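You operate a simulated robot arm through the tools that you are given. There is no shell and no other tool. Be economical: measure what you need, move in short steps, check, and stop when the job is done.

You run a simulated robot arm. Do the job below in one go: nothing can be reset, and whatever is moved stays where it is left.

TASK
Put the 5 MM rivet box from the top of the steel desk on the grey cover sheet there and the 6 MM rivet box on the white paper scrap there.

Only the result counts: the job must be done as asked and must still hold three seconds after the hand-in. Knocking over, shifting, dropping, spilling or breaking anything else fails it. A push-on lid holds only when it is set on centred and level and pressed home; a screw cap is set on level and turned clockwise until tight. Flat cloth is picked up by pressing the open fingertips on it (5 to 10 N) and closing them slowly along it; thin cloth reads only 2 to 8 mm in the jaws.

THE ROBOT
A 7-joint arm with a two-finger parallel gripper, fixed in place. Base frame: the origin is at the foot of the arm, x ahead of it, y to its left, z up; the work surface is at about z = 0. Readings come in cm, degrees, newtons and seconds.
With the tool pointing down near the work surface it reaches from about 24 to 62 cm from the base axis. Its first joint turns from -66.0 to 66.0 degrees. Payload 2.6 kg.
The tool frame sits at the grasp point between the pads (the TCP): z along the fingers, y along the line on which they close. The tips reach 3 cm beyond it. Largest opening 9.4 cm; finger width 2.8, thickness 1; the body of the gripper, 5 by 9.6 cm, starts 5.5 cm behind the TCP.
Orientation is that of the tool frame in the base frame, as a unit quaternion [x, y, z, w]. With the fingers straight down and closing along the base's y, the tool's x points along the base's -x, its y along +y and its z along -z.

THE INTERFACE
- The arm moves only by the tool send_rows. Its argument "increments" is a list of rows, each an object of numbers (a shift or turn left out is 0, a gripper value left out holds the last): "ax", "ay", "az": the turn, a rotation vector about the tool's x, y, z in rad; "tx", "ty", "tz": the shift along the tool's x, y, z in cm; "gripper": the closure in counts, from 0 (fully open) to 255 (shut). In form: [{"ax": .., "ay": .., "az": .., "tx": .., "ty": .., "tz": .., "gripper": ..}, ...]. A call has 1 to 10 rows; each row is the pose to reach, as a shift and turn from the pose commanded when the call began, along the tool's axes at that moment. A row lasts 0.2 s, in which the tool goes at most 5 cm and 8.6 degrees; a call with a longer step from one row to the next is refused whole, and so is a gripper value outside its range. A pose out of reach is approached as far as the arm can. The call stops where the force on the tool passes 40 N (or 10 N more than at its start, if that is more) or the arm is blocked; 0.2 s more then pass. Each finger travels about 7.2 cm/s and halts on what it meets, pressing with about 30 N; the grip force reading is that of the motor and also rises with nothing between the fingers. The clock runs only during rows and for 0.2 s after the last one: add rows that repeat a pose to give the fingers time. It gives the time, the measured TCP pose, the force on the tool (base axes), the opening and the grip force at its end, in the units of the frame above (readings bear some noise), and new pictures: "pictures" is both (left out), scene, wrist or none.
- Cameras (640 x 400 px; columns grow to the right, rows downward): "scene" is fixed at [2.79, 42.71, 55.83]; the picture's right is [-0.83, -0.56, 0.00], its down [-0.34, 0.50, -0.80] and it looks along [0.45, -0.66, -0.60] (base axes); focal length 342 px, centre (320, 200). "wrist" rides on the gripper at [7.6, 1.4, -10.3] in the tool frame; the picture's right is [-0.18, 0.98, 0.00], its down [-0.75, -0.14, -0.64] and it looks along [-0.63, -0.12, 0.77] (tool axes); focal length 243 px, centre (320, 200). There is no depth. A picture from a camera that has moved, and an enlarged one, comes with that camera's place and axes in the base frame and with its lens.
- zoom(camera, box): a new picture of the part [left, top, right, bottom] of that camera's present view, enlarged. No time passes.
- finish_job(): hands the job in; it is judged then, once.

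Work in short steps. Places have to be worked out from the pictures, the camera data and where the tool is seen: move nearer, look again, correct. Check each grasp and each placing, and mend what went wrong. You have 90 turns and 170 pictures in all, those below and enlarged ones among them. Open the gripper and draw the arm clear of the work before you hand the job in, unless the task says otherwise; then end with one line.

The tools are called after "Call:" by a JSON object that holds its "name" and its "arguments". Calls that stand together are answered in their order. send_rows: Moves the arm, as the interface text tells. Its arguments: {"type":"object","properties":{"increments":{"type":"array","items":{"type":"object","properties":{"ax":{"type":"number"},"ay":{"type":"number"},"az":{"type":"number"},"tx":{"type":"number"},"ty":{"type":"number"},"tz":{"type":"number"},"gripper":{"type":"number"}}}},"pictures":{"type":"string","enum":["both","scene","wrist","none"]}},"required":["increments"]} The other tools are called the same way: zoom (camera, box) takes an enlarged picture of a part of a camera's view; finish_job () hands the job in.

At the start:

```text
time: 0.0
ee_pos: [33.5, -14.41, 26.13]
orientation: [0.0, 1.0, -0.001, 0.0]
force: [-0.3, 0.0, 0.1]
finger_gap: 9.4
grip_force: 0.0
```

scene: 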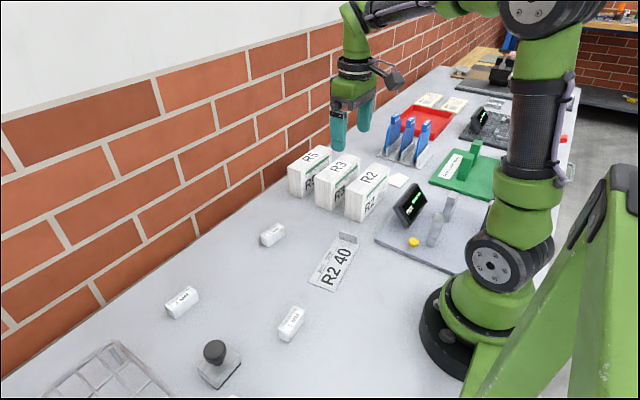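
wrist: 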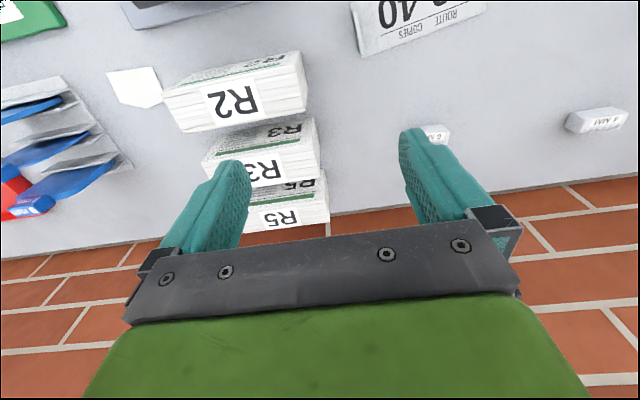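

I'll look closely at the boxes and the possible targets first.

Call:
{"name": "zoom", "arguments": {"camera": "scene", "box": [150, 210, 350, 335]}}

Call:
{"name": "zoom", "arguments": {"camera": "scene", "box": [340, 80, 520, 192]}}

Call:
{"name": "zoom", "arguments": {"camera": "scene", "box": [30, 275, 250, 400]}}

Call:
{"name": "zoom", "arguments": {"camera": "wrist", "box": [340, 0, 640, 188]}}

```text
3.20 times, centred on (250, 272) of scene
camera zoom: at [2.79, 42.71, 55.83], right [-0.83, -0.56, 0.0], down [-0.34, 0.5, -0.8], along [0.45, -0.66, -0.6], focal length 1094 px, centre (544, -32)
```

zoom: 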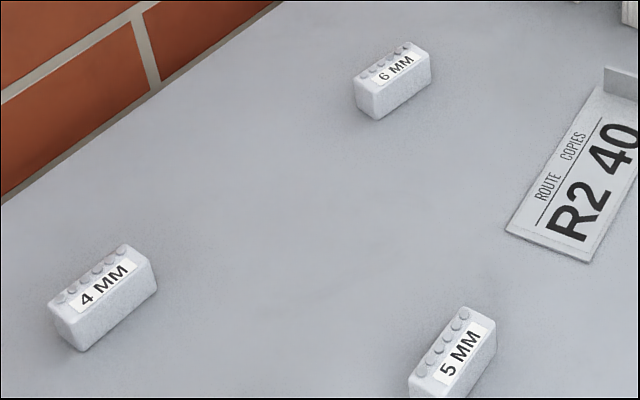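

```text
3.56 times, centred on (430, 136) of scene
camera zoom: at [2.79, 42.71, 55.83], right [-0.83, -0.56, 0.0], down [-0.34, 0.5, -0.8], along [0.45, -0.66, -0.6], focal length 1216 px, centre (-71, 428)
```

zoom: 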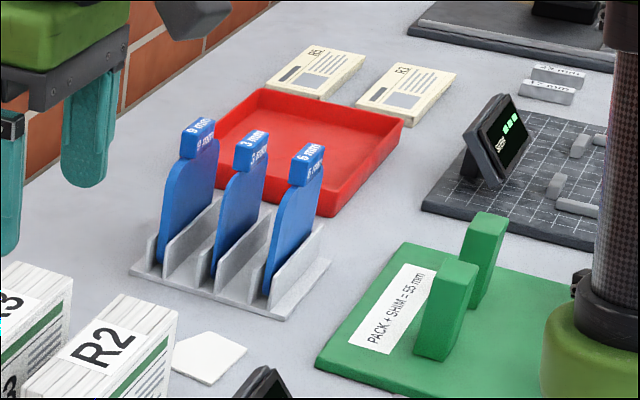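

```text
2.91 times, centred on (140, 338) of scene
camera zoom: at [2.79, 42.71, 55.83], right [-0.83, -0.56, 0.0], down [-0.34, 0.5, -0.8], along [0.45, -0.66, -0.6], focal length 995 px, centre (844, -200)
```

zoom: 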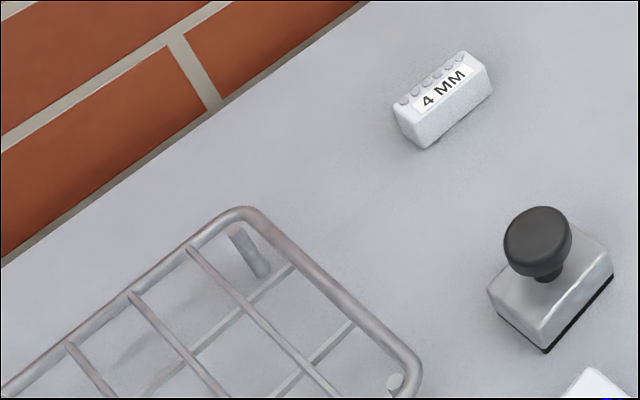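

```text
2.13 times, centred on (490, 94) of wrist
camera zoom: at [25.98, -13.03, 36.28], right [0.18, 0.98, 0.0], down [0.75, -0.14, 0.64], along [0.63, -0.12, -0.77], focal length 516 px, centre (-42, 426)
```

zoom: 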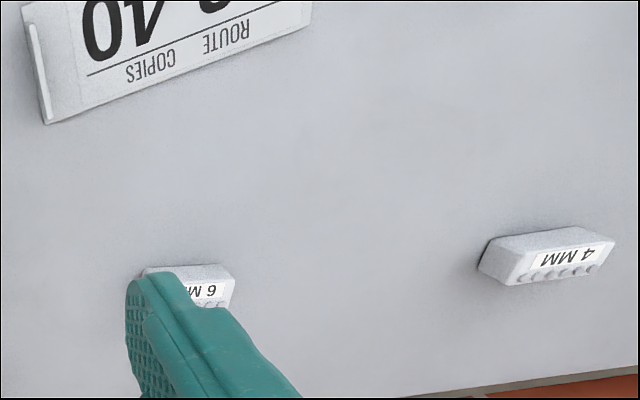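

The scrap by the R2 stack is one candidate, and there is something white at the bottom edge near (27,31). I'll move left, up high, to look at that side of the desk.

Call:
{"name": "send_rows", "arguments": {"increments": [{"ty": 4.5}, {"ty": 9}, {"ty": 13.5}, {"ty": 18}, {"ty": 22.5}, {"ty": 27}, {"ty": 31.5}, {"ty": 36}]}}

```text
time: 1.8
ee_pos: [33.43, 21.62, 25.82]
orientation: [0.0, 1.0, 0.001, 0.0]
force: [0.4, 0.0, 0.6]
finger_gap: 9.4
grip_force: 0.1
camera wrist: at [25.76, 23.03, 36.1], right [0.18, 0.98, 0.0], down [0.75, -0.14, 0.64], along [0.63, -0.12, -0.77], focal length 243 px, centre (320, 200)
```

scene: 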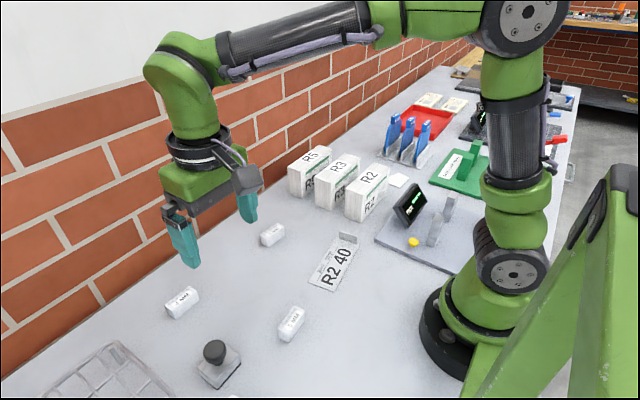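
wrist: 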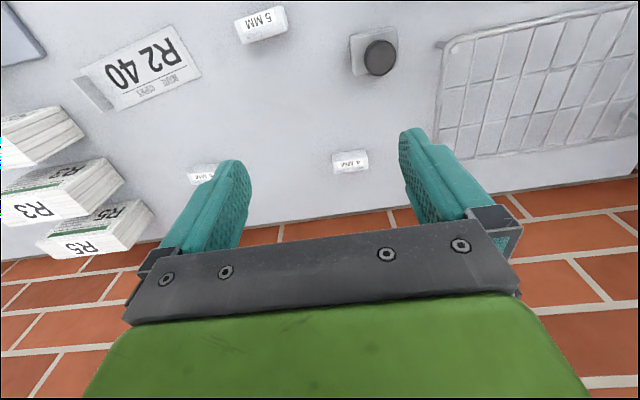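

The grey/white items near y>30 are still off the picture; I'll pull back, rise and go further left.

Call:
{"name": "send_rows", "arguments": {"increments": [{"tx": 1.5, "ty": 3, "tz": -3}, {"tx": 3, "ty": 6, "tz": -6}, {"tx": 4.5, "ty": 9, "tz": -9}, {"tx": 6, "ty": 12, "tz": -12}]}}

```text
time: 2.8
ee_pos: [27.47, 33.44, 38.06]
orientation: [0.0, 1.0, 0.0, 0.0]
force: [-0.5, 0.0, -0.1]
finger_gap: 9.38
grip_force: 0.0
camera wrist: at [19.97, 34.9, 48.34], right [0.18, 0.98, 0.0], down [0.75, -0.14, 0.64], along [0.63, -0.12, -0.77], focal length 243 px, centre (320, 200)
```

scene: 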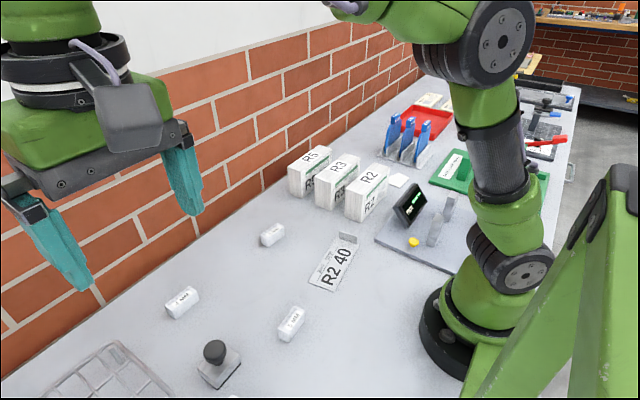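
wrist: 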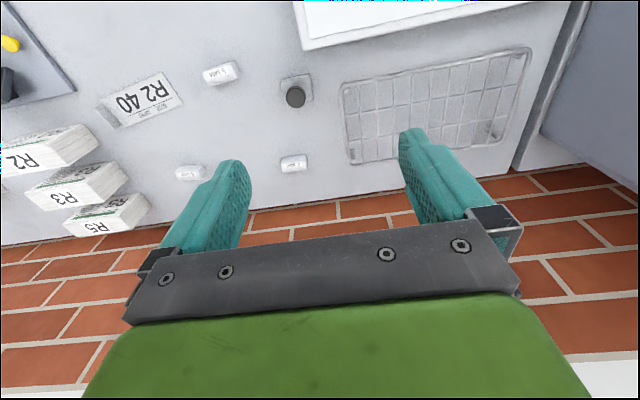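

There's a white tray near the base on the left. I'll tilt the wrist to look straight down and backward to see what's in it.

Call:
{"name": "send_rows", "arguments": {"increments": [{"ay": 0.12}, {"ay": 0.24}, {"ay": 0.36}, {"ay": 0.48}, {"ay": 0.6}, {"ay": 0.7}], "pictures": "wrist"}}

```text
time: 4.2
ee_pos: [24.17, 31.0, 37.3]
orientation: [0.007, 0.949, -0.002, -0.314]
force: [-0.4, 0.3, -0.2]
finger_gap: 9.4
grip_force: 0.0
out of reach, approached as far as the arm can: row 4, 5, 6
camera wrist: at [24.22, 32.51, 50.02], right [0.16, 0.98, -0.12], down [0.99, -0.15, 0.07], along [0.05, -0.13, -0.99], focal length 243 px, centre (320, 200)
```

wrist: 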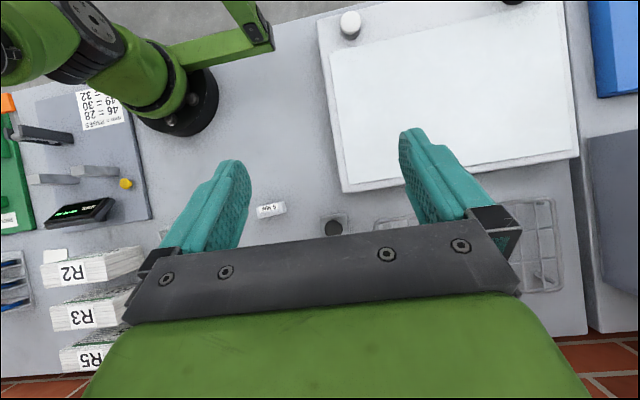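

No grey sheet here apart from maybe the R2 40 plate. I'll zoom on that and on the far end of the desk.

Call:
{"name": "zoom", "arguments": {"camera": "scene", "box": [290, 150, 450, 300]}}

Call:
{"name": "zoom", "arguments": {"camera": "scene", "box": [400, 50, 600, 175]}}

Call:
{"name": "send_rows", "arguments": {"increments": [{"ay": -0.12}, {"ay": -0.24}, {"ay": -0.36}, {"ay": -0.48}, {"ay": -0.6}, {"ay": -0.64}], "pictures": "none"}}

```text
2.67 times, centred on (370, 225) of scene
camera zoom: at [2.79, 42.71, 55.83], right [-0.83, -0.56, 0.0], down [-0.34, 0.5, -0.8], along [0.45, -0.66, -0.6], focal length 912 px, centre (187, 133)
```

zoom: 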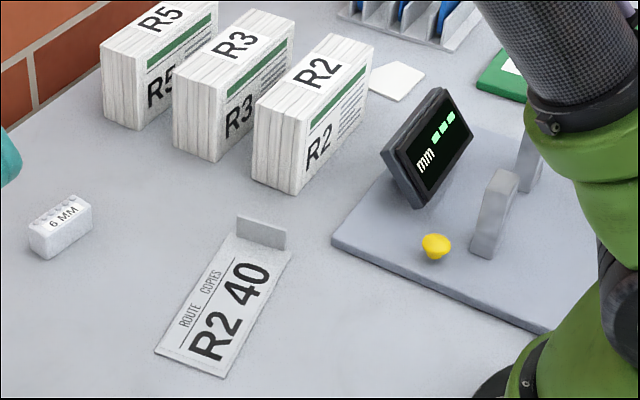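

```text
3.20 times, centred on (500, 112) of scene
camera zoom: at [2.79, 42.71, 55.83], right [-0.83, -0.56, 0.0], down [-0.34, 0.5, -0.8], along [0.45, -0.66, -0.6], focal length 1094 px, centre (-256, 480)
```

zoom: 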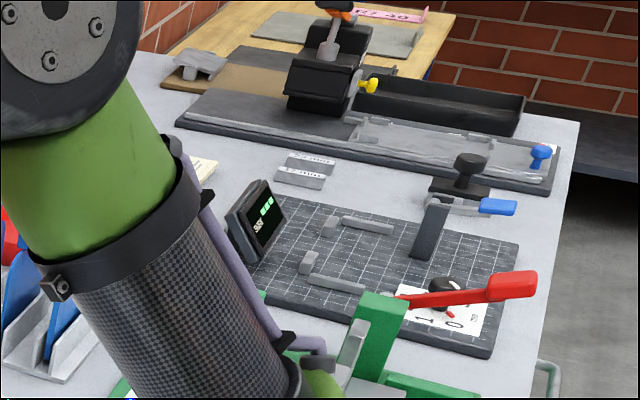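

```text
time: 5.6
ee_pos: [24.09, 31.06, 37.39]
orientation: [0.006, 1.0, -0.003, 0.002]
force: [0.5, 0.7, -0.2]
finger_gap: 9.41
grip_force: 0.1
```

The far wooden bench carries a pink sheet like "R2 40", so the grey R2 40 sheet looks like the cover sheet. I'll check the right side of the desk from above before committing.

Call:
{"name": "send_rows", "arguments": {"increments": [{"tx": -2, "ty": -4.5}, {"tx": -4, "ty": -9}, {"tx": -6, "ty": -13}, {"tx": -8, "ty": -17}, {"tx": -9, "ty": -21.5}, {"tx": -9, "ty": -26}, {"tx": -9, "ty": -30}, {"tx": -9, "ty": -34}, {"tx": -9, "ty": -38}, {"tx": -9, "ty": -42}], "pictures": "none"}}

Call:
{"name": "send_rows", "arguments": {"increments": [{"ay": 0.12, "ty": -3}, {"ay": 0.24, "ty": -6}, {"ay": 0.36, "ty": -9}, {"ay": 0.48, "ty": -12}], "pictures": "both"}}

```text
time: 7.8
ee_pos: [32.76, -11.14, 37.79]
orientation: [0.006, 1.0, -0.003, 0.001]
force: [-0.4, 0.3, -0.4]
finger_gap: 9.38
grip_force: 0.0
```

```text
time: 8.8
ee_pos: [31.55, -22.41, 35.61]
orientation: [0.008, 0.973, 0.029, -0.229]
force: [-0.4, 0.6, 0.1]
finger_gap: 9.41
grip_force: 0.1
out of reach, approached as far as the arm can: row 4
camera wrist: at [29.36, -21.56, 48.2], right [0.19, 0.98, -0.03], down [0.96, -0.18, 0.23], along [0.22, -0.07, -0.97], focal length 243 px, centre (320, 200)
```

scene: 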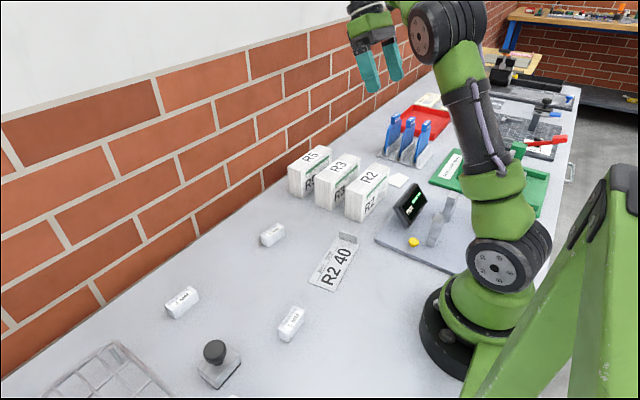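
wrist: 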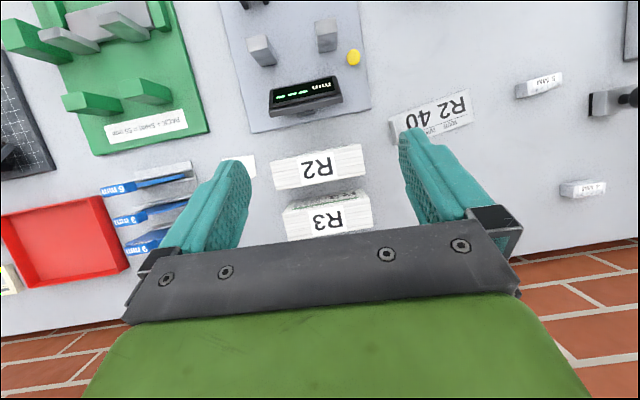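

The R2 40 sheet is the grey cover sheet, centred about (29,-2). The scrap is about (31,-39.5), between R2 and the blue rack, and the 6 MM box is about (45,0.3). I'll level the tool and move toward the boxes to look.

Call:
{"name": "send_rows", "arguments": {"increments": [{"ay": -0.12, "ty": 4}, {"ay": -0.24, "ty": 8}, {"ay": -0.36, "ty": 12}, {"ay": -0.46, "ty": 16}, {"ay": -0.46, "ty": 20}, {"ay": -0.46, "ty": 23}], "pictures": "wrist"}}

Call:
{"name": "zoom", "arguments": {"camera": "scene", "box": [250, 215, 350, 350]}}

```text
time: 10.2
ee_pos: [32.06, 0.81, 36.62]
orientation: [0.015, 1.0, 0.026, -0.001]
force: [0.2, -1.3, 0.5]
finger_gap: 9.4
grip_force: 0.1
camera wrist: at [24.54, 1.81, 47.02], right [0.21, 0.98, 0.05], down [0.75, -0.2, 0.63], along [0.63, -0.1, -0.77], focal length 243 px, centre (320, 200)
```

wrist: 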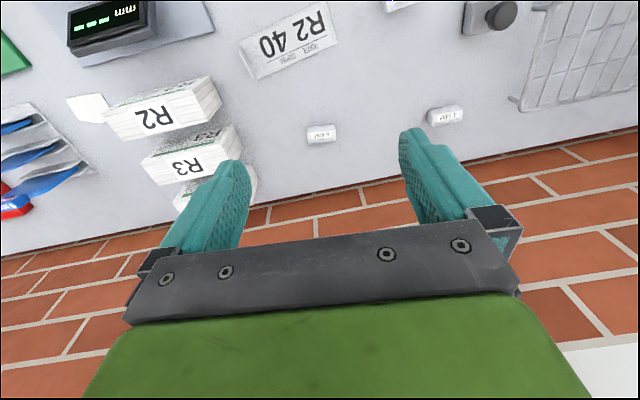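

```text
2.96 times, centred on (300, 282) of scene
camera zoom: at [2.79, 42.71, 55.83], right [-0.83, -0.56, 0.0], down [-0.34, 0.5, -0.8], along [0.45, -0.66, -0.6], focal length 1013 px, centre (379, -44)
```

zoom: 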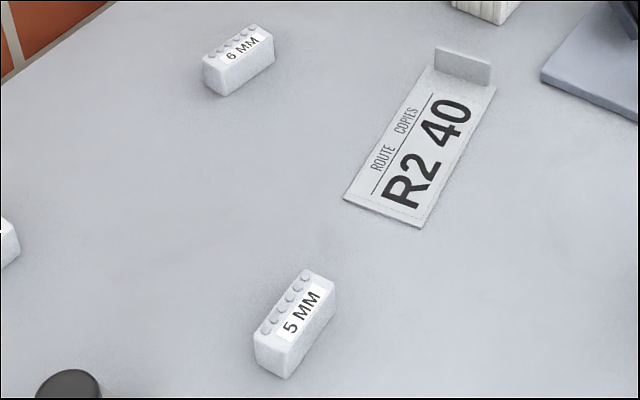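

5 MM box is about (26.9,16.2), long axis nearly along y; 6 MM about (45,0.3), turned ~11°. I'll level the hand, yaw to match the 6 MM box, and come down part of the way over it.

Call:
{"name": "send_rows", "arguments": {"increments": [{"ax": 0.052, "az": 0.08, "tx": -3}, {"ax": 0.052, "az": 0.16, "tx": -6, "tz": 3}, {"ax": 0.052, "az": 0.16, "tx": -9, "tz": 7}, {"ax": 0.052, "az": 0.16, "tx": -11, "tz": 11}, {"ax": 0.052, "az": 0.16, "tx": -12.5, "tz": 15}, {"ax": 0.052, "az": 0.16, "tx": -12.9, "tz": 19}], "pictures": "both"}}

```text
time: 11.6
ee_pos: [44.74, 1.14, 17.61]
orientation: [0.095, 0.995, 0.001, -0.004]
force: [-0.1, 0.0, 0.4]
finger_gap: 9.4
grip_force: 0.0
camera wrist: at [37.76, 3.98, 27.82], right [0.37, 0.93, 0.0], down [0.72, -0.28, 0.64], along [0.59, -0.23, -0.77], focal length 243 px, centre (320, 200)
```

scene: 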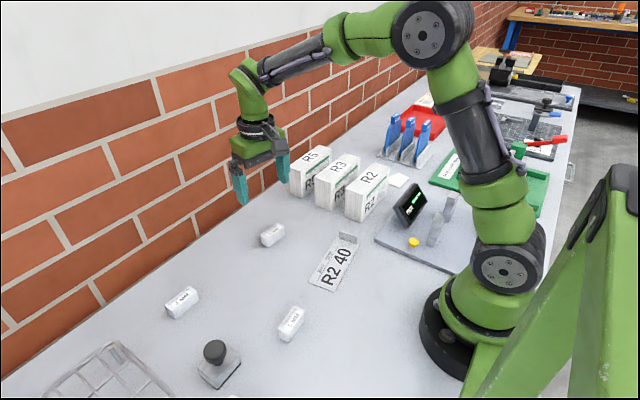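
wrist: 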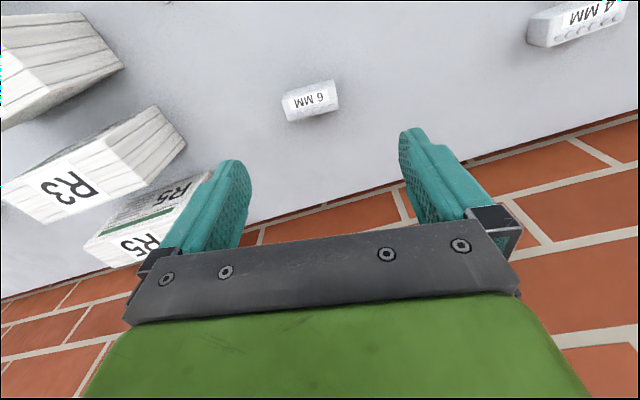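

The wrist view confirms the 6 MM box near (44.9,0.2). I'll zoom to get its yaw precisely.

Call:
{"name": "zoom", "arguments": {"camera": "wrist", "box": [260, 65, 360, 135]}}

Call:
{"name": "zoom", "arguments": {"camera": "scene", "box": [220, 180, 320, 260]}}

```text
5.71 times, centred on (310, 100) of wrist
camera zoom: at [37.76, 3.98, 27.82], right [0.37, 0.93, 0.0], down [0.72, -0.28, 0.64], along [0.59, -0.23, -0.77], focal length 1386 px, centre (377, 771)
```

zoom: 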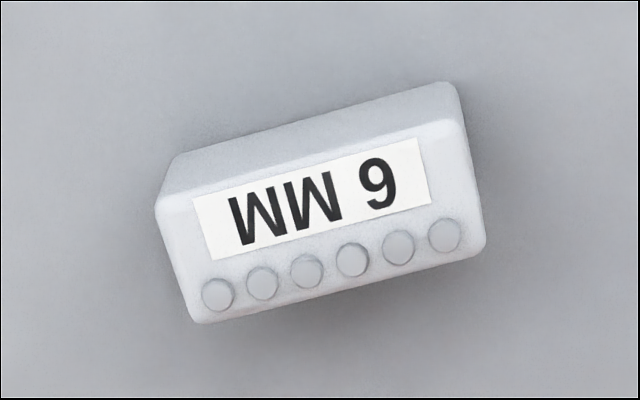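

```text
5.00 times, centred on (270, 220) of scene
camera zoom: at [2.79, 42.71, 55.83], right [-0.83, -0.56, 0.0], down [-0.34, 0.5, -0.8], along [0.45, -0.66, -0.6], focal length 1710 px, centre (570, 100)
```

zoom: 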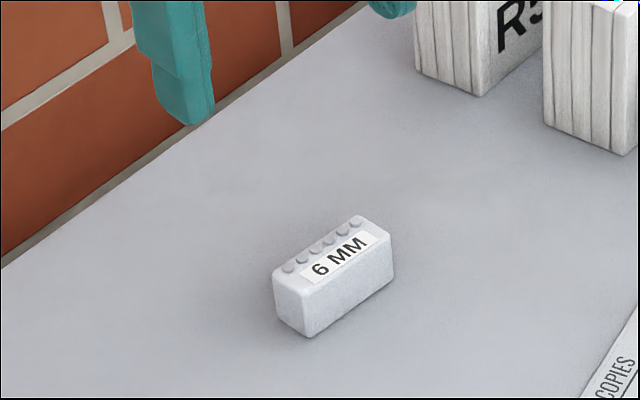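

Box centre (45.0,0.1), yaw ~0.14, about 5.3×2.4×2.3 cm. I'll align and descend so the tips stop about 0.6 cm above the desk.

Call:
{"name": "send_rows", "arguments": {"increments": [{"az": -0.05, "tx": -0.45, "ty": -0.97}, {"az": -0.05, "tx": -0.45, "ty": -0.97, "tz": 4}, {"az": -0.05, "tx": -0.45, "ty": -0.97, "tz": 8}, {"az": -0.05, "tx": -0.45, "ty": -0.97, "tz": 11}, {"az": -0.05, "tx": -0.45, "ty": -0.97, "tz": 13}, {"az": -0.05, "tx": -0.45, "ty": -0.97, "tz": 14}]}}

```text
time: 13.0
ee_pos: [45.15, -0.12, 3.76]
orientation: [0.069, 0.998, 0.0, -0.003]
force: [-0.1, -0.6, 0.3]
finger_gap: 9.41
grip_force: 0.1
camera wrist: at [37.76, 2.38, 14.12], right [0.32, 0.95, 0.0], down [0.73, -0.24, 0.64], along [0.6, -0.2, -0.77], focal length 243 px, centre (320, 200)
```

scene: 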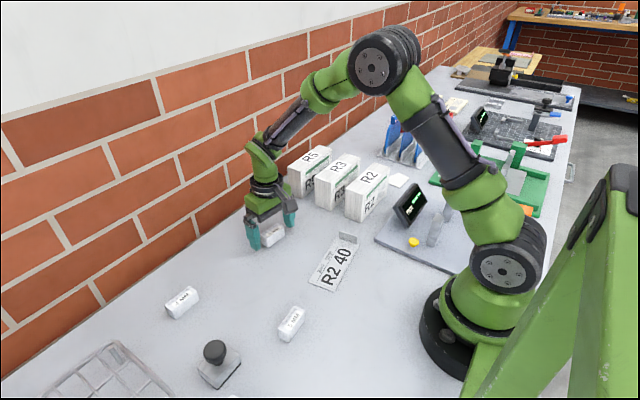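
wrist: 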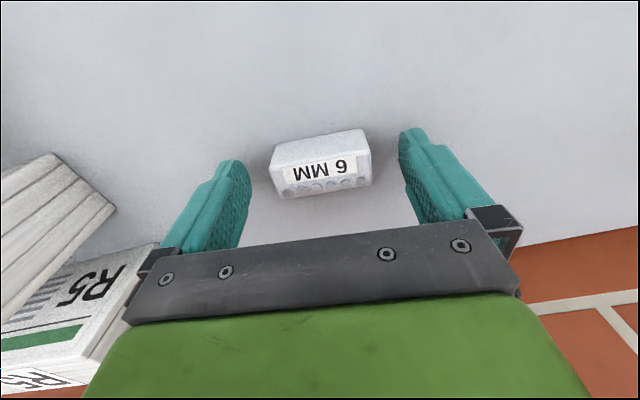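

Fingers straddle the box centrally. I'll lower 0.3 cm and close gradually.

Call:
{"name": "send_rows", "arguments": {"increments": [{"tz": 0.3}, {"tz": 0.3, "gripper": 50}, {"tz": 0.3, "gripper": 90}, {"tz": 0.3, "gripper": 105}, {"tz": 0.3, "gripper": 120}, {"tz": 0.3, "gripper": 140}, {"tz": 0.3, "gripper": 200}, {"tz": 0.3, "gripper": 200}], "pictures": "wrist"}}

```text
time: 14.8
ee_pos: [45.24, -0.08, 3.47]
orientation: [0.07, 0.998, 0.0, -0.004]
force: [-0.9, 0.5, 0.3]
finger_gap: 5.53
grip_force: 30.0
camera wrist: at [37.92, 2.45, 13.78], right [0.32, 0.95, 0.0], down [0.73, -0.24, 0.64], along [0.6, -0.2, -0.77], focal length 243 px, centre (320, 200)
```

wrist: 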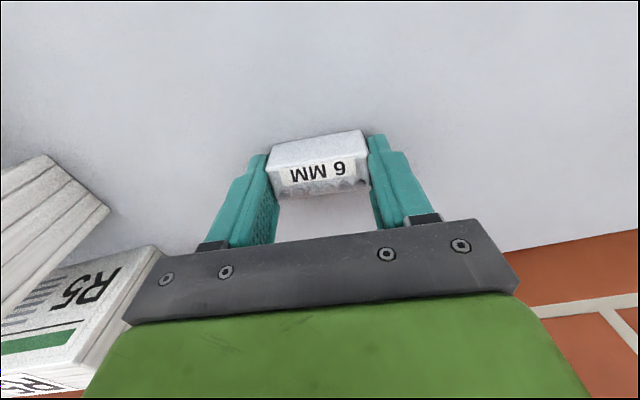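

Gripped at 5.5 cm, level. Lifting clear.

Call:
{"name": "send_rows", "arguments": {"increments": [{"tz": -1}, {"tz": -4}, {"tz": -8.5}, {"tz": -13}, {"tz": -17}], "pictures": "wrist"}}

Call:
{"name": "send_rows", "arguments": {"increments": [{"tx": 2, "ty": -4}, {"tx": 4, "ty": -8.5}, {"tx": 6, "ty": -13, "az": -0.05}, {"tx": 8, "ty": -17, "az": -0.1}, {"tx": 8.7, "ty": -21.5, "az": -0.14}, {"tx": 8.7, "ty": -26, "az": -0.14}, {"tx": 8.7, "ty": -30, "az": -0.14}, {"tx": 8.7, "ty": -34, "az": -0.14}, {"tx": 8.7, "ty": -38, "az": -0.14}, {"tx": 8.7, "ty": -41.1, "az": -0.14}], "pictures": "both"}}

```text
time: 16.0
ee_pos: [44.98, 0.03, 20.33]
orientation: [0.069, 0.998, 0.0, -0.004]
force: [-0.2, 0.3, -1.6]
finger_gap: 5.51
grip_force: 29.8
camera wrist: at [37.74, 2.42, 30.63], right [0.32, 0.95, 0.0], down [0.73, -0.24, 0.64], along [0.6, -0.2, -0.77], focal length 243 px, centre (320, 200)
```

wrist: 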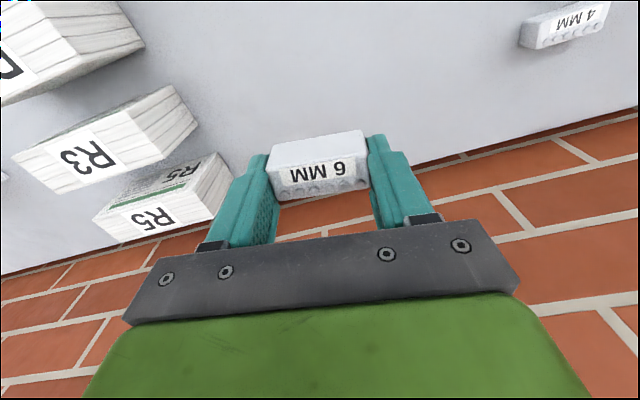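

```text
time: 18.2
ee_pos: [31.08, -39.55, 20.52]
orientation: [0.0, 1.0, 0.002, -0.002]
force: [0.7, -0.6, -1.6]
finger_gap: 5.54
grip_force: 30.1
camera wrist: at [23.55, -38.21, 30.75], right [0.18, 0.98, 0.0], down [0.76, -0.14, 0.64], along [0.63, -0.12, -0.77], focal length 243 px, centre (320, 200)
```

scene: 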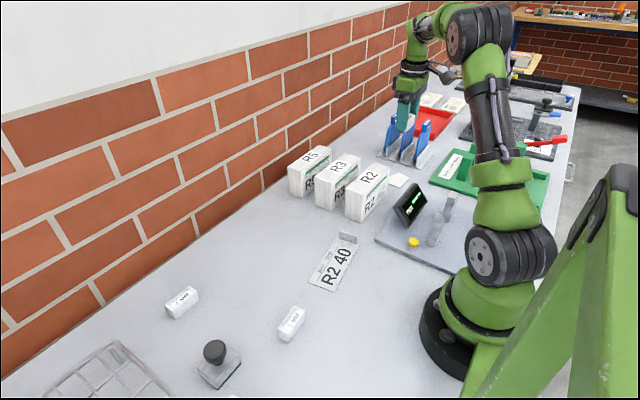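
wrist: 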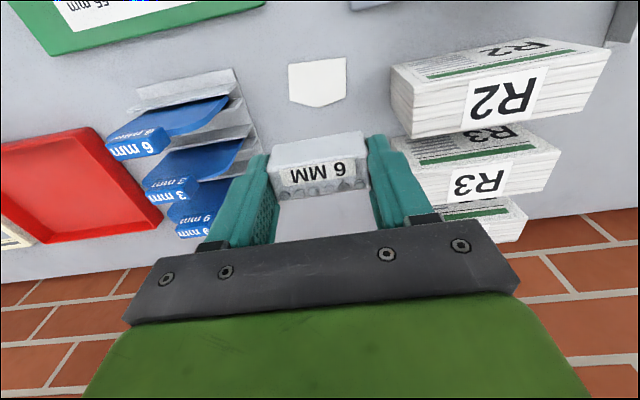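

Scrap spans x 29–33.5, y −43 to −36.6, centre (31.1,−39.9), yaw about 0.05. I'll shift slightly and descend to just above it.

Call:
{"name": "send_rows", "arguments": {"increments": [{"tx": -0.1, "ty": -0.35, "az": 0.04, "tz": 3}, {"tx": -0.1, "ty": -0.35, "az": 0.04, "tz": 7}, {"tx": -0.1, "ty": -0.35, "az": 0.04, "tz": 11}, {"tx": -0.1, "ty": -0.35, "az": 0.04, "tz": 14}, {"tx": -0.1, "ty": -0.35, "az": 0.04, "tz": 16}, {"tx": -0.1, "ty": -0.35, "az": 0.04, "tz": 16}], "pictures": "both"}}

Call:
{"name": "zoom", "arguments": {"camera": "wrist", "box": [200, 80, 440, 230]}}

```text
time: 19.6
ee_pos: [30.78, -39.82, 4.65]
orientation: [0.02, 1.0, 0.0, -0.003]
force: [0.5, 0.5, -0.7]
finger_gap: 5.51
grip_force: 30.5
camera wrist: at [23.31, -38.09, 14.87], right [0.22, 0.97, 0.0], down [0.75, -0.17, 0.64], along [0.62, -0.14, -0.77], focal length 243 px, centre (320, 200)
```

scene: 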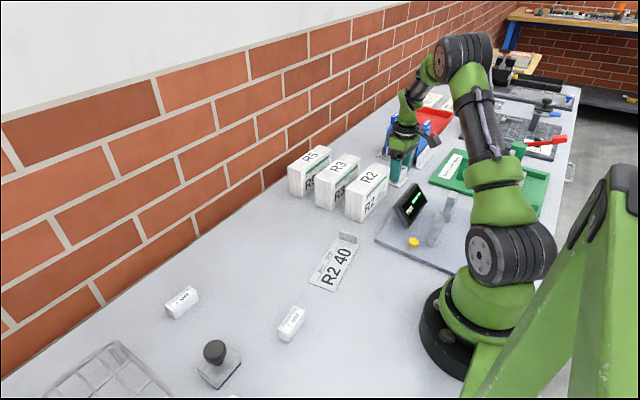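
wrist: 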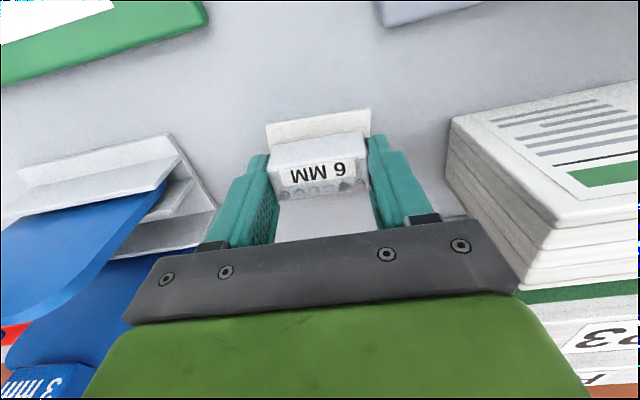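

```text
2.67 times, centred on (320, 155) of wrist
camera zoom: at [23.31, -38.09, 14.87], right [0.22, 0.97, 0.0], down [0.75, -0.17, 0.64], along [0.62, -0.14, -0.77], focal length 647 px, centre (320, 320)
```

zoom: 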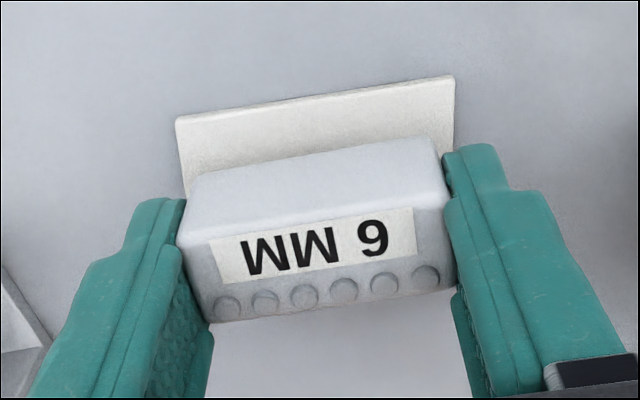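

Box sits centred over the scrap (x ~31, y ~−39.8). Lowering the last centimetre gently.

Call:
{"name": "send_rows", "arguments": {"increments": [{"tz": 0.5}, {"tz": 0.8}, {"tz": 1.0}, {"tz": 1.1}, {"tz": 1.1}], "pictures": "wrist"}}

```text
time: 20.8
ee_pos: [31.17, -39.97, 3.75]
orientation: [0.02, 1.0, -0.003, -0.001]
force: [-2.6, 1.2, 35.5]
finger_gap: 5.51
grip_force: 30.0
camera wrist: at [23.62, -38.17, 14.01], right [0.22, 0.97, -0.01], down [0.75, -0.17, 0.64], along [0.62, -0.15, -0.77], focal length 243 px, centre (320, 200)
```

wrist: 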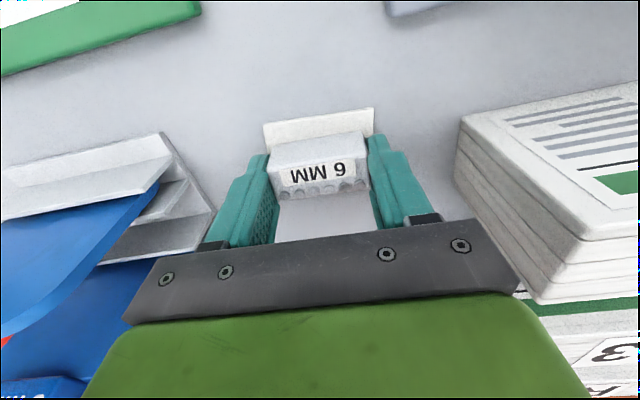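

Contact felt (35 N), so it is down on the scrap. I'll ease up 0.2 cm to take the load off, then open partially.

Call:
{"name": "send_rows", "arguments": {"increments": [{"tz": -0.1}, {"tz": -0.2}, {"tz": -0.2}], "pictures": "none"}}

Call:
{"name": "send_rows", "arguments": {"increments": [{"gripper": 100}, {"gripper": 85}, {"gripper": 65}, {"gripper": 55}, {"gripper": 55}], "pictures": "wrist"}}

```text
time: 21.6
ee_pos: [31.06, -39.85, 3.79]
orientation: [0.019, 1.0, -0.001, -0.002]
force: [1.7, -2.4, 23.4]
finger_gap: 5.5
grip_force: 30.2
```

```text
time: 22.8
ee_pos: [31.05, -39.66, 3.59]
orientation: [0.02, 1.0, 0.001, -0.005]
force: [-1.3, -2.1, 6.1]
finger_gap: 7.44
grip_force: 0.9
camera wrist: at [23.53, -38.05, 13.86], right [0.22, 0.97, 0.0], down [0.75, -0.17, 0.64], along [0.62, -0.14, -0.77], focal length 243 px, centre (320, 200)
```

wrist: 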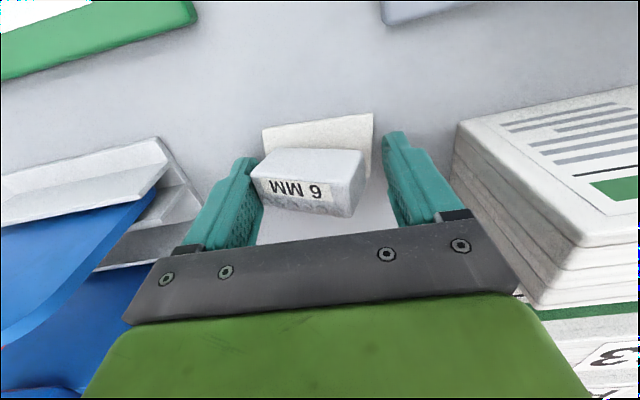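

The box shifted toward the left and yawed a bit on release. I'll zoom before lifting.

Call:
{"name": "zoom", "arguments": {"camera": "wrist", "box": [200, 90, 440, 240]}}

Call:
{"name": "zoom", "arguments": {"camera": "scene", "box": [350, 120, 450, 220]}}

```text
2.67 times, centred on (320, 165) of wrist
camera zoom: at [23.53, -38.05, 13.86], right [0.22, 0.97, 0.0], down [0.75, -0.17, 0.64], along [0.62, -0.14, -0.77], focal length 647 px, centre (320, 293)
```

zoom: 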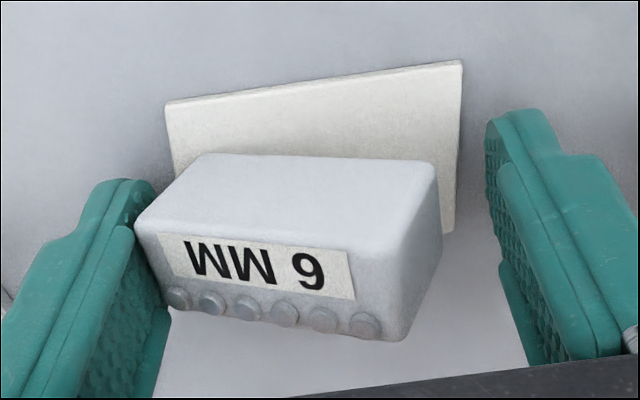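

```text
4.00 times, centred on (400, 170) of scene
camera zoom: at [2.79, 42.71, 55.82], right [-0.83, -0.56, 0.0], down [-0.34, 0.5, -0.8], along [0.45, -0.66, -0.6], focal length 1368 px, centre (0, 320)
```

zoom: 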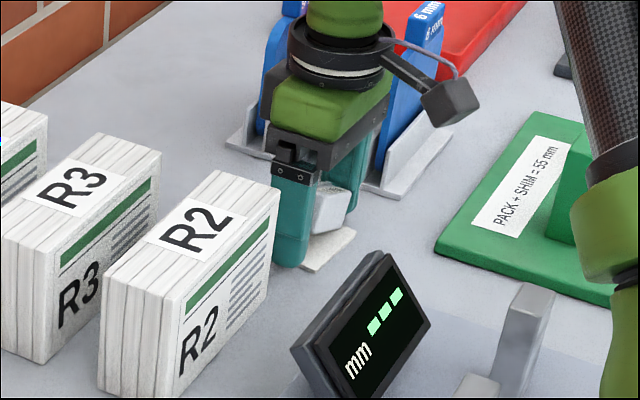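

The box appears tilted, maybe resting on a fingertip. I'll open slightly more (there is room) and lift slowly, watching.

Call:
{"name": "send_rows", "arguments": {"increments": [{"tz": -0.2, "gripper": 45}, {"tz": -0.5, "gripper": 45}, {"tz": -1.0, "gripper": 45}], "pictures": "wrist"}}

Call:
{"name": "zoom", "arguments": {"camera": "wrist", "box": [200, 90, 440, 240]}}

Call:
{"name": "zoom", "arguments": {"camera": "scene", "box": [380, 140, 440, 200]}}

```text
time: 23.6
ee_pos: [31.11, -39.73, 4.5]
orientation: [0.019, 1.0, 0.0, -0.004]
force: [0.2, 0.0, 0.4]
finger_gap: 7.76
grip_force: 0.1
camera wrist: at [23.55, -37.95, 14.85], right [0.22, 0.97, 0.0], down [0.75, -0.17, 0.64], along [0.62, -0.14, -0.77], focal length 243 px, centre (320, 200)
```

wrist: 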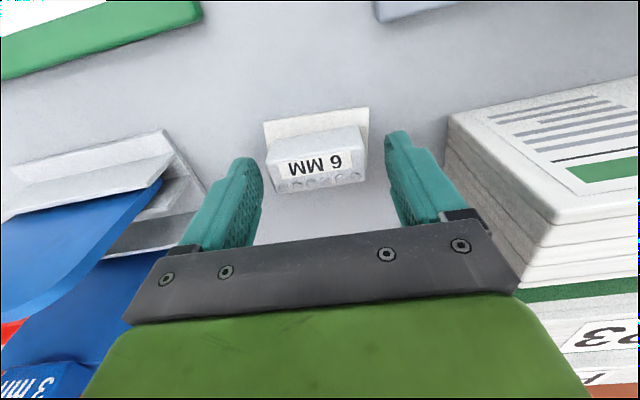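

```text
2.67 times, centred on (320, 165) of wrist
camera zoom: at [23.55, -37.95, 14.85], right [0.22, 0.97, 0.0], down [0.75, -0.17, 0.64], along [0.62, -0.14, -0.77], focal length 647 px, centre (320, 293)
```

zoom: 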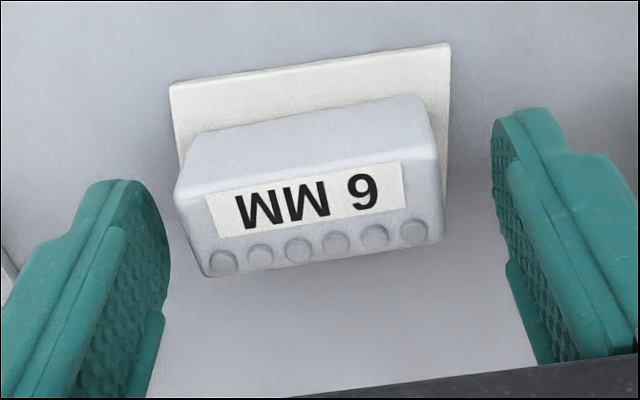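

```text
6.67 times, centred on (410, 170) of scene
camera zoom: at [2.79, 42.71, 55.83], right [-0.83, -0.56, 0.0], down [-0.34, 0.5, -0.8], along [0.45, -0.66, -0.6], focal length 2280 px, centre (-280, 400)
```

zoom: 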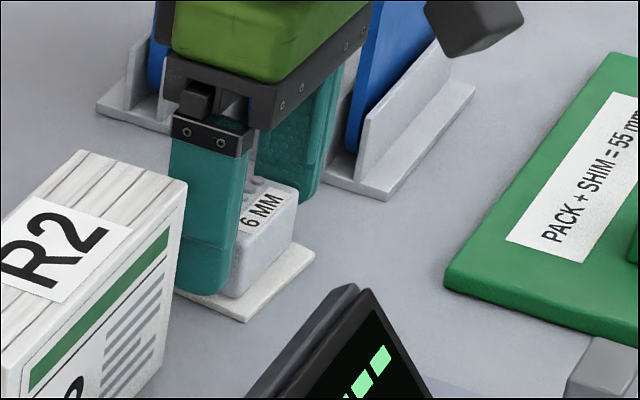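

The box has settled flat and lies within the scrap. Lifting straight up to check from above.

Call:
{"name": "send_rows", "arguments": {"increments": [{"tz": -3}, {"tz": -7}, {"tz": -11}, {"tz": -15}], "pictures": "wrist"}}

Call:
{"name": "zoom", "arguments": {"camera": "wrist", "box": [260, 40, 380, 120]}}

```text
time: 24.6
ee_pos: [31.16, -39.86, 19.75]
orientation: [0.019, 1.0, 0.0, -0.003]
force: [0.1, 0.1, -0.9]
finger_gap: 7.75
grip_force: 0.1
camera wrist: at [23.77, -38.12, 30.0], right [0.22, 0.97, 0.0], down [0.75, -0.17, 0.64], along [0.62, -0.14, -0.77], focal length 243 px, centre (320, 200)
```

wrist: 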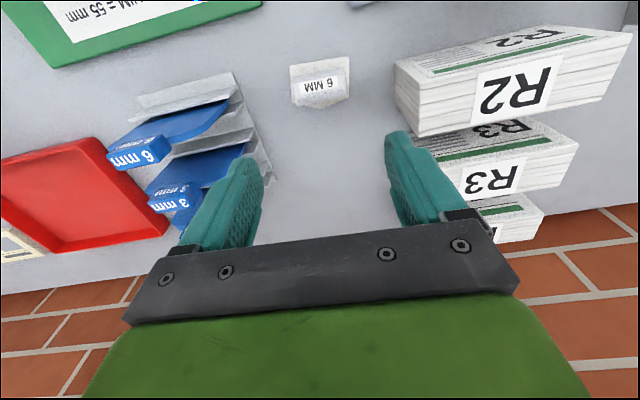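

```text
5.00 times, centred on (320, 80) of wrist
camera zoom: at [23.77, -38.12, 30.0], right [0.22, 0.97, 0.0], down [0.75, -0.17, 0.64], along [0.62, -0.14, -0.77], focal length 1213 px, centre (320, 800)
```

zoom: 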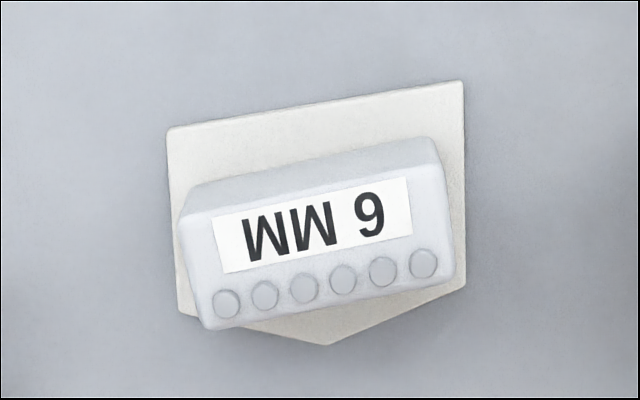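

6 MM is well placed on the scrap. Now heading over to the 5 MM box at about (26.9,16.2).

Call:
{"name": "send_rows", "arguments": {"increments": [{"ty": 4.6}, {"ty": 9.2}, {"ty": 13.8}, {"ty": 18.4}, {"ty": 23}, {"ty": 27.6}, {"ty": 32.2}, {"ty": 36.8}, {"ty": 41.4}, {"ty": 46, "az": -0.05}], "pictures": "none"}}

Call:
{"name": "send_rows", "arguments": {"increments": [{"tx": 2, "ty": 4, "az": -0.07, "gripper": 0}, {"tx": 4, "ty": 8, "az": -0.07}, {"tx": 5.8, "ty": 10, "az": -0.07, "tz": 1}], "pictures": "wrist"}}

Call:
{"name": "zoom", "arguments": {"camera": "wrist", "box": [240, 20, 400, 130]}}

```text
time: 26.8
ee_pos: [32.93, 6.17, 19.66]
orientation: [-0.005, 1.0, 0.0, -0.004]
force: [-0.2, 0.3, 0.2]
finger_gap: 7.74
grip_force: 0.0
```

```text
time: 27.6
ee_pos: [26.9, 16.17, 18.78]
orientation: [-0.041, 0.999, 0.0, -0.004]
force: [0.0, -0.4, -1.1]
finger_gap: 9.42
grip_force: 0.0
camera wrist: at [19.32, 17.06, 29.02], right [0.11, 0.99, 0.0], down [0.77, -0.08, 0.64], along [0.63, -0.07, -0.77], focal length 243 px, centre (320, 200)
```

wrist: 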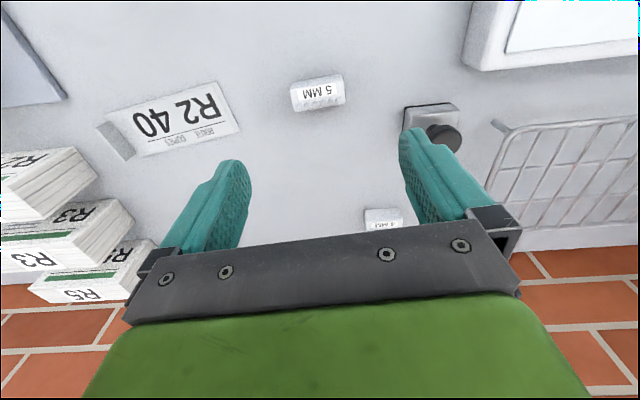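

```text
3.64 times, centred on (320, 75) of wrist
camera zoom: at [19.32, 17.06, 29.02], right [0.11, 0.99, 0.0], down [0.77, -0.08, 0.64], along [0.63, -0.07, -0.77], focal length 882 px, centre (320, 654)
```

zoom: 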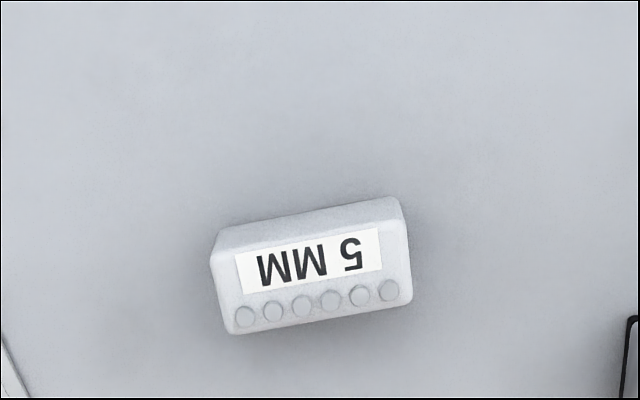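

5 MM centre (27.0,15.95), yaw −0.07, matching the hand. Descending, gripping slightly higher this time (TCP ~3.8).

Call:
{"name": "send_rows", "arguments": {"increments": [{"tx": -0.1, "ty": -0.2, "tz": 4}, {"tx": -0.1, "ty": -0.2, "tz": 8}, {"tx": -0.1, "ty": -0.2, "tz": 11.5}, {"tx": -0.1, "ty": -0.2, "tz": 14}, {"tx": -0.1, "ty": -0.2, "tz": 14.9}, {"tx": -0.1, "ty": -0.2, "tz": 14.9}], "pictures": "wrist"}}

```text
time: 29.0
ee_pos: [26.85, 15.71, 3.63]
orientation: [-0.04, 0.999, 0.001, -0.003]
force: [0.5, 0.0, 0.0]
finger_gap: 9.42
grip_force: 0.0
camera wrist: at [19.35, 16.61, 13.93], right [0.1, 0.99, 0.0], down [0.77, -0.08, 0.64], along [0.63, -0.07, -0.77], focal length 243 px, centre (320, 200)
```

wrist: 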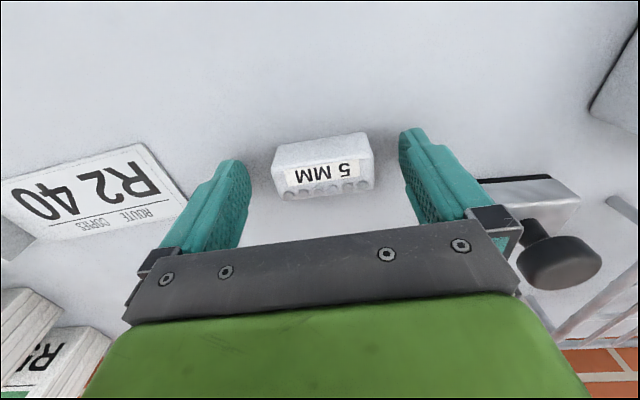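

Centred. Closing gradually.

Call:
{"name": "send_rows", "arguments": {"increments": [{"gripper": 50}, {"gripper": 90}, {"gripper": 105}, {"gripper": 120}, {"gripper": 140}, {"gripper": 200}, {"gripper": 200}], "pictures": "none"}}

Call:
{"name": "send_rows", "arguments": {"increments": [{"tz": -1}, {"tz": -4}, {"tz": -8}, {"tz": -11}, {"tz": -11}], "pictures": "wrist"}}

Call:
{"name": "zoom", "arguments": {"camera": "wrist", "box": [60, 50, 380, 250]}}

```text
time: 30.6
ee_pos: [26.97, 15.77, 3.56]
orientation: [-0.04, 0.999, 0.001, -0.004]
force: [-0.4, 0.3, 1.0]
finger_gap: 5.5
grip_force: 29.7
```

```text
time: 31.8
ee_pos: [26.98, 15.74, 14.98]
orientation: [-0.041, 0.999, 0.001, -0.004]
force: [0.0, -0.1, -0.3]
finger_gap: 5.52
grip_force: 30.3
camera wrist: at [19.4, 16.51, 25.27], right [0.1, 0.99, 0.0], down [0.77, -0.08, 0.64], along [0.63, -0.07, -0.77], focal length 243 px, centre (320, 200)
```

wrist: 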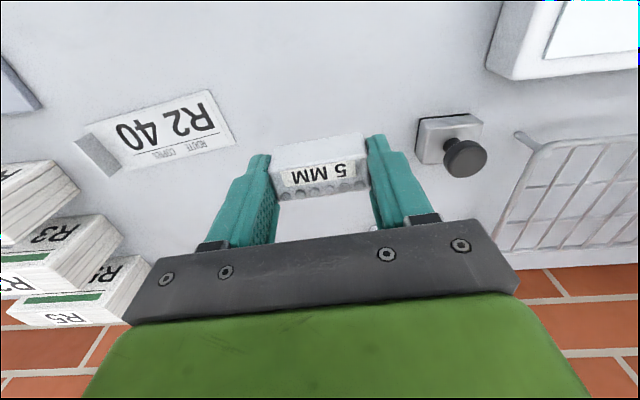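

```text
2.00 times, centred on (220, 150) of wrist
camera zoom: at [19.4, 16.51, 25.27], right [0.1, 0.99, 0.0], down [0.77, -0.08, 0.64], along [0.63, -0.07, -0.77], focal length 485 px, centre (520, 300)
```

zoom: 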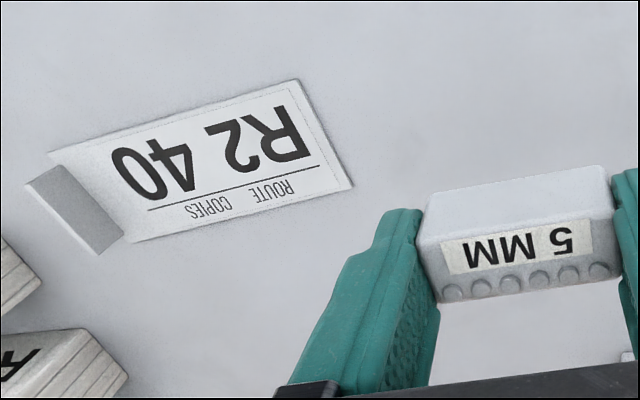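

Held at 5.5 cm. Cover sheet centre ≈ (28.8,−1.5), yaw −0.15. I'll move over it and come down to about 1.5 cm above.

Call:
{"name": "send_rows", "arguments": {"increments": [{"ty": -4.5}, {"tx": -0.4, "ty": -9, "az": -0.04}, {"tx": -0.4, "ty": -13.5, "az": -0.07}, {"tx": -0.4, "ty": -17, "az": -0.07}, {"tx": -0.4, "ty": -17, "az": -0.07, "tz": 4}, {"tx": -0.4, "ty": -17, "az": -0.07, "tz": 8}, {"tx": -0.4, "ty": -17, "az": -0.07, "tz": 9.7}, {"tx": -0.4, "ty": -17, "az": -0.07, "tz": 9.7}], "pictures": "both"}}

Call:
{"name": "zoom", "arguments": {"camera": "scene", "box": [280, 210, 400, 310]}}

```text
time: 33.6
ee_pos: [29.06, -0.72, 5.22]
orientation: [-0.075, 0.997, 0.001, -0.003]
force: [0.6, -0.6, -1.6]
finger_gap: 5.51
grip_force: 30.1
camera wrist: at [21.28, -0.47, 15.41], right [0.03, 1.0, 0.0], down [0.77, -0.03, 0.64], along [0.64, -0.02, -0.77], focal length 243 px, centre (320, 200)
```

scene: 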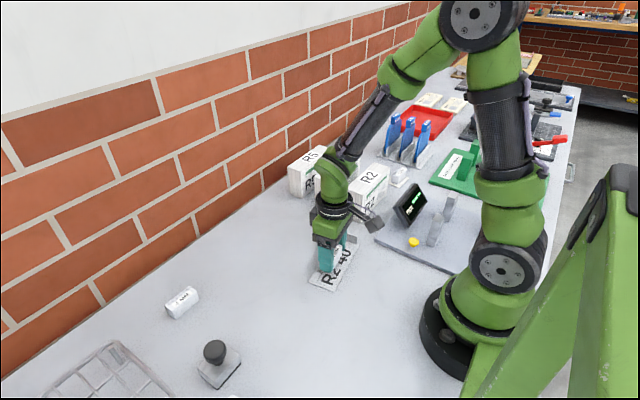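
wrist: 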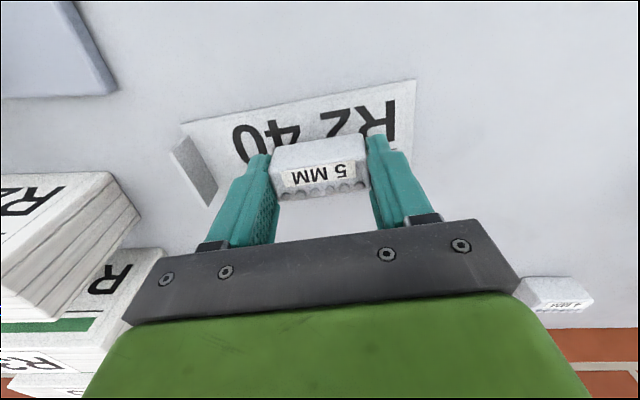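

```text
4.00 times, centred on (340, 260) of scene
camera zoom: at [2.79, 42.71, 55.83], right [-0.83, -0.56, 0.0], down [-0.34, 0.5, -0.8], along [0.45, -0.66, -0.6], focal length 1368 px, centre (240, -40)
```

zoom: 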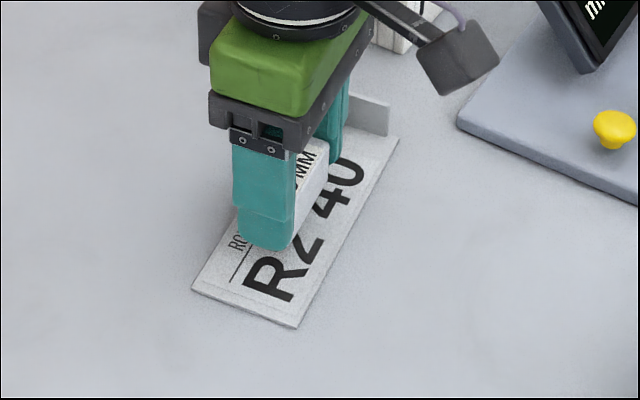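

Position looks right over the middle of the sheet. Lowering in small steps to feel contact.

Call:
{"name": "send_rows", "arguments": {"increments": [{"tz": 0.5}, {"tz": 0.9}, {"tz": 1.15}, {"tz": 1.25}, {"tz": 1.25}], "pictures": "none"}}

```text
time: 34.8
ee_pos: [28.96, -0.91, 3.88]
orientation: [-0.077, 0.997, 0.001, -0.002]
force: [-3.0, -1.9, 25.6]
finger_gap: 5.51
grip_force: 30.0
```

Contact at 25 N. Easing up to near zero load before opening.

Call:
{"name": "send_rows", "arguments": {"increments": [{"tz": -0.1}, {"tz": -0.2}, {"tz": -0.2}], "pictures": "none"}}

```text
time: 35.6
ee_pos: [28.72, -0.82, 3.95]
orientation: [-0.075, 0.997, 0.001, -0.005]
force: [-0.4, 0.0, -0.8]
finger_gap: 5.5
grip_force: 29.6
```

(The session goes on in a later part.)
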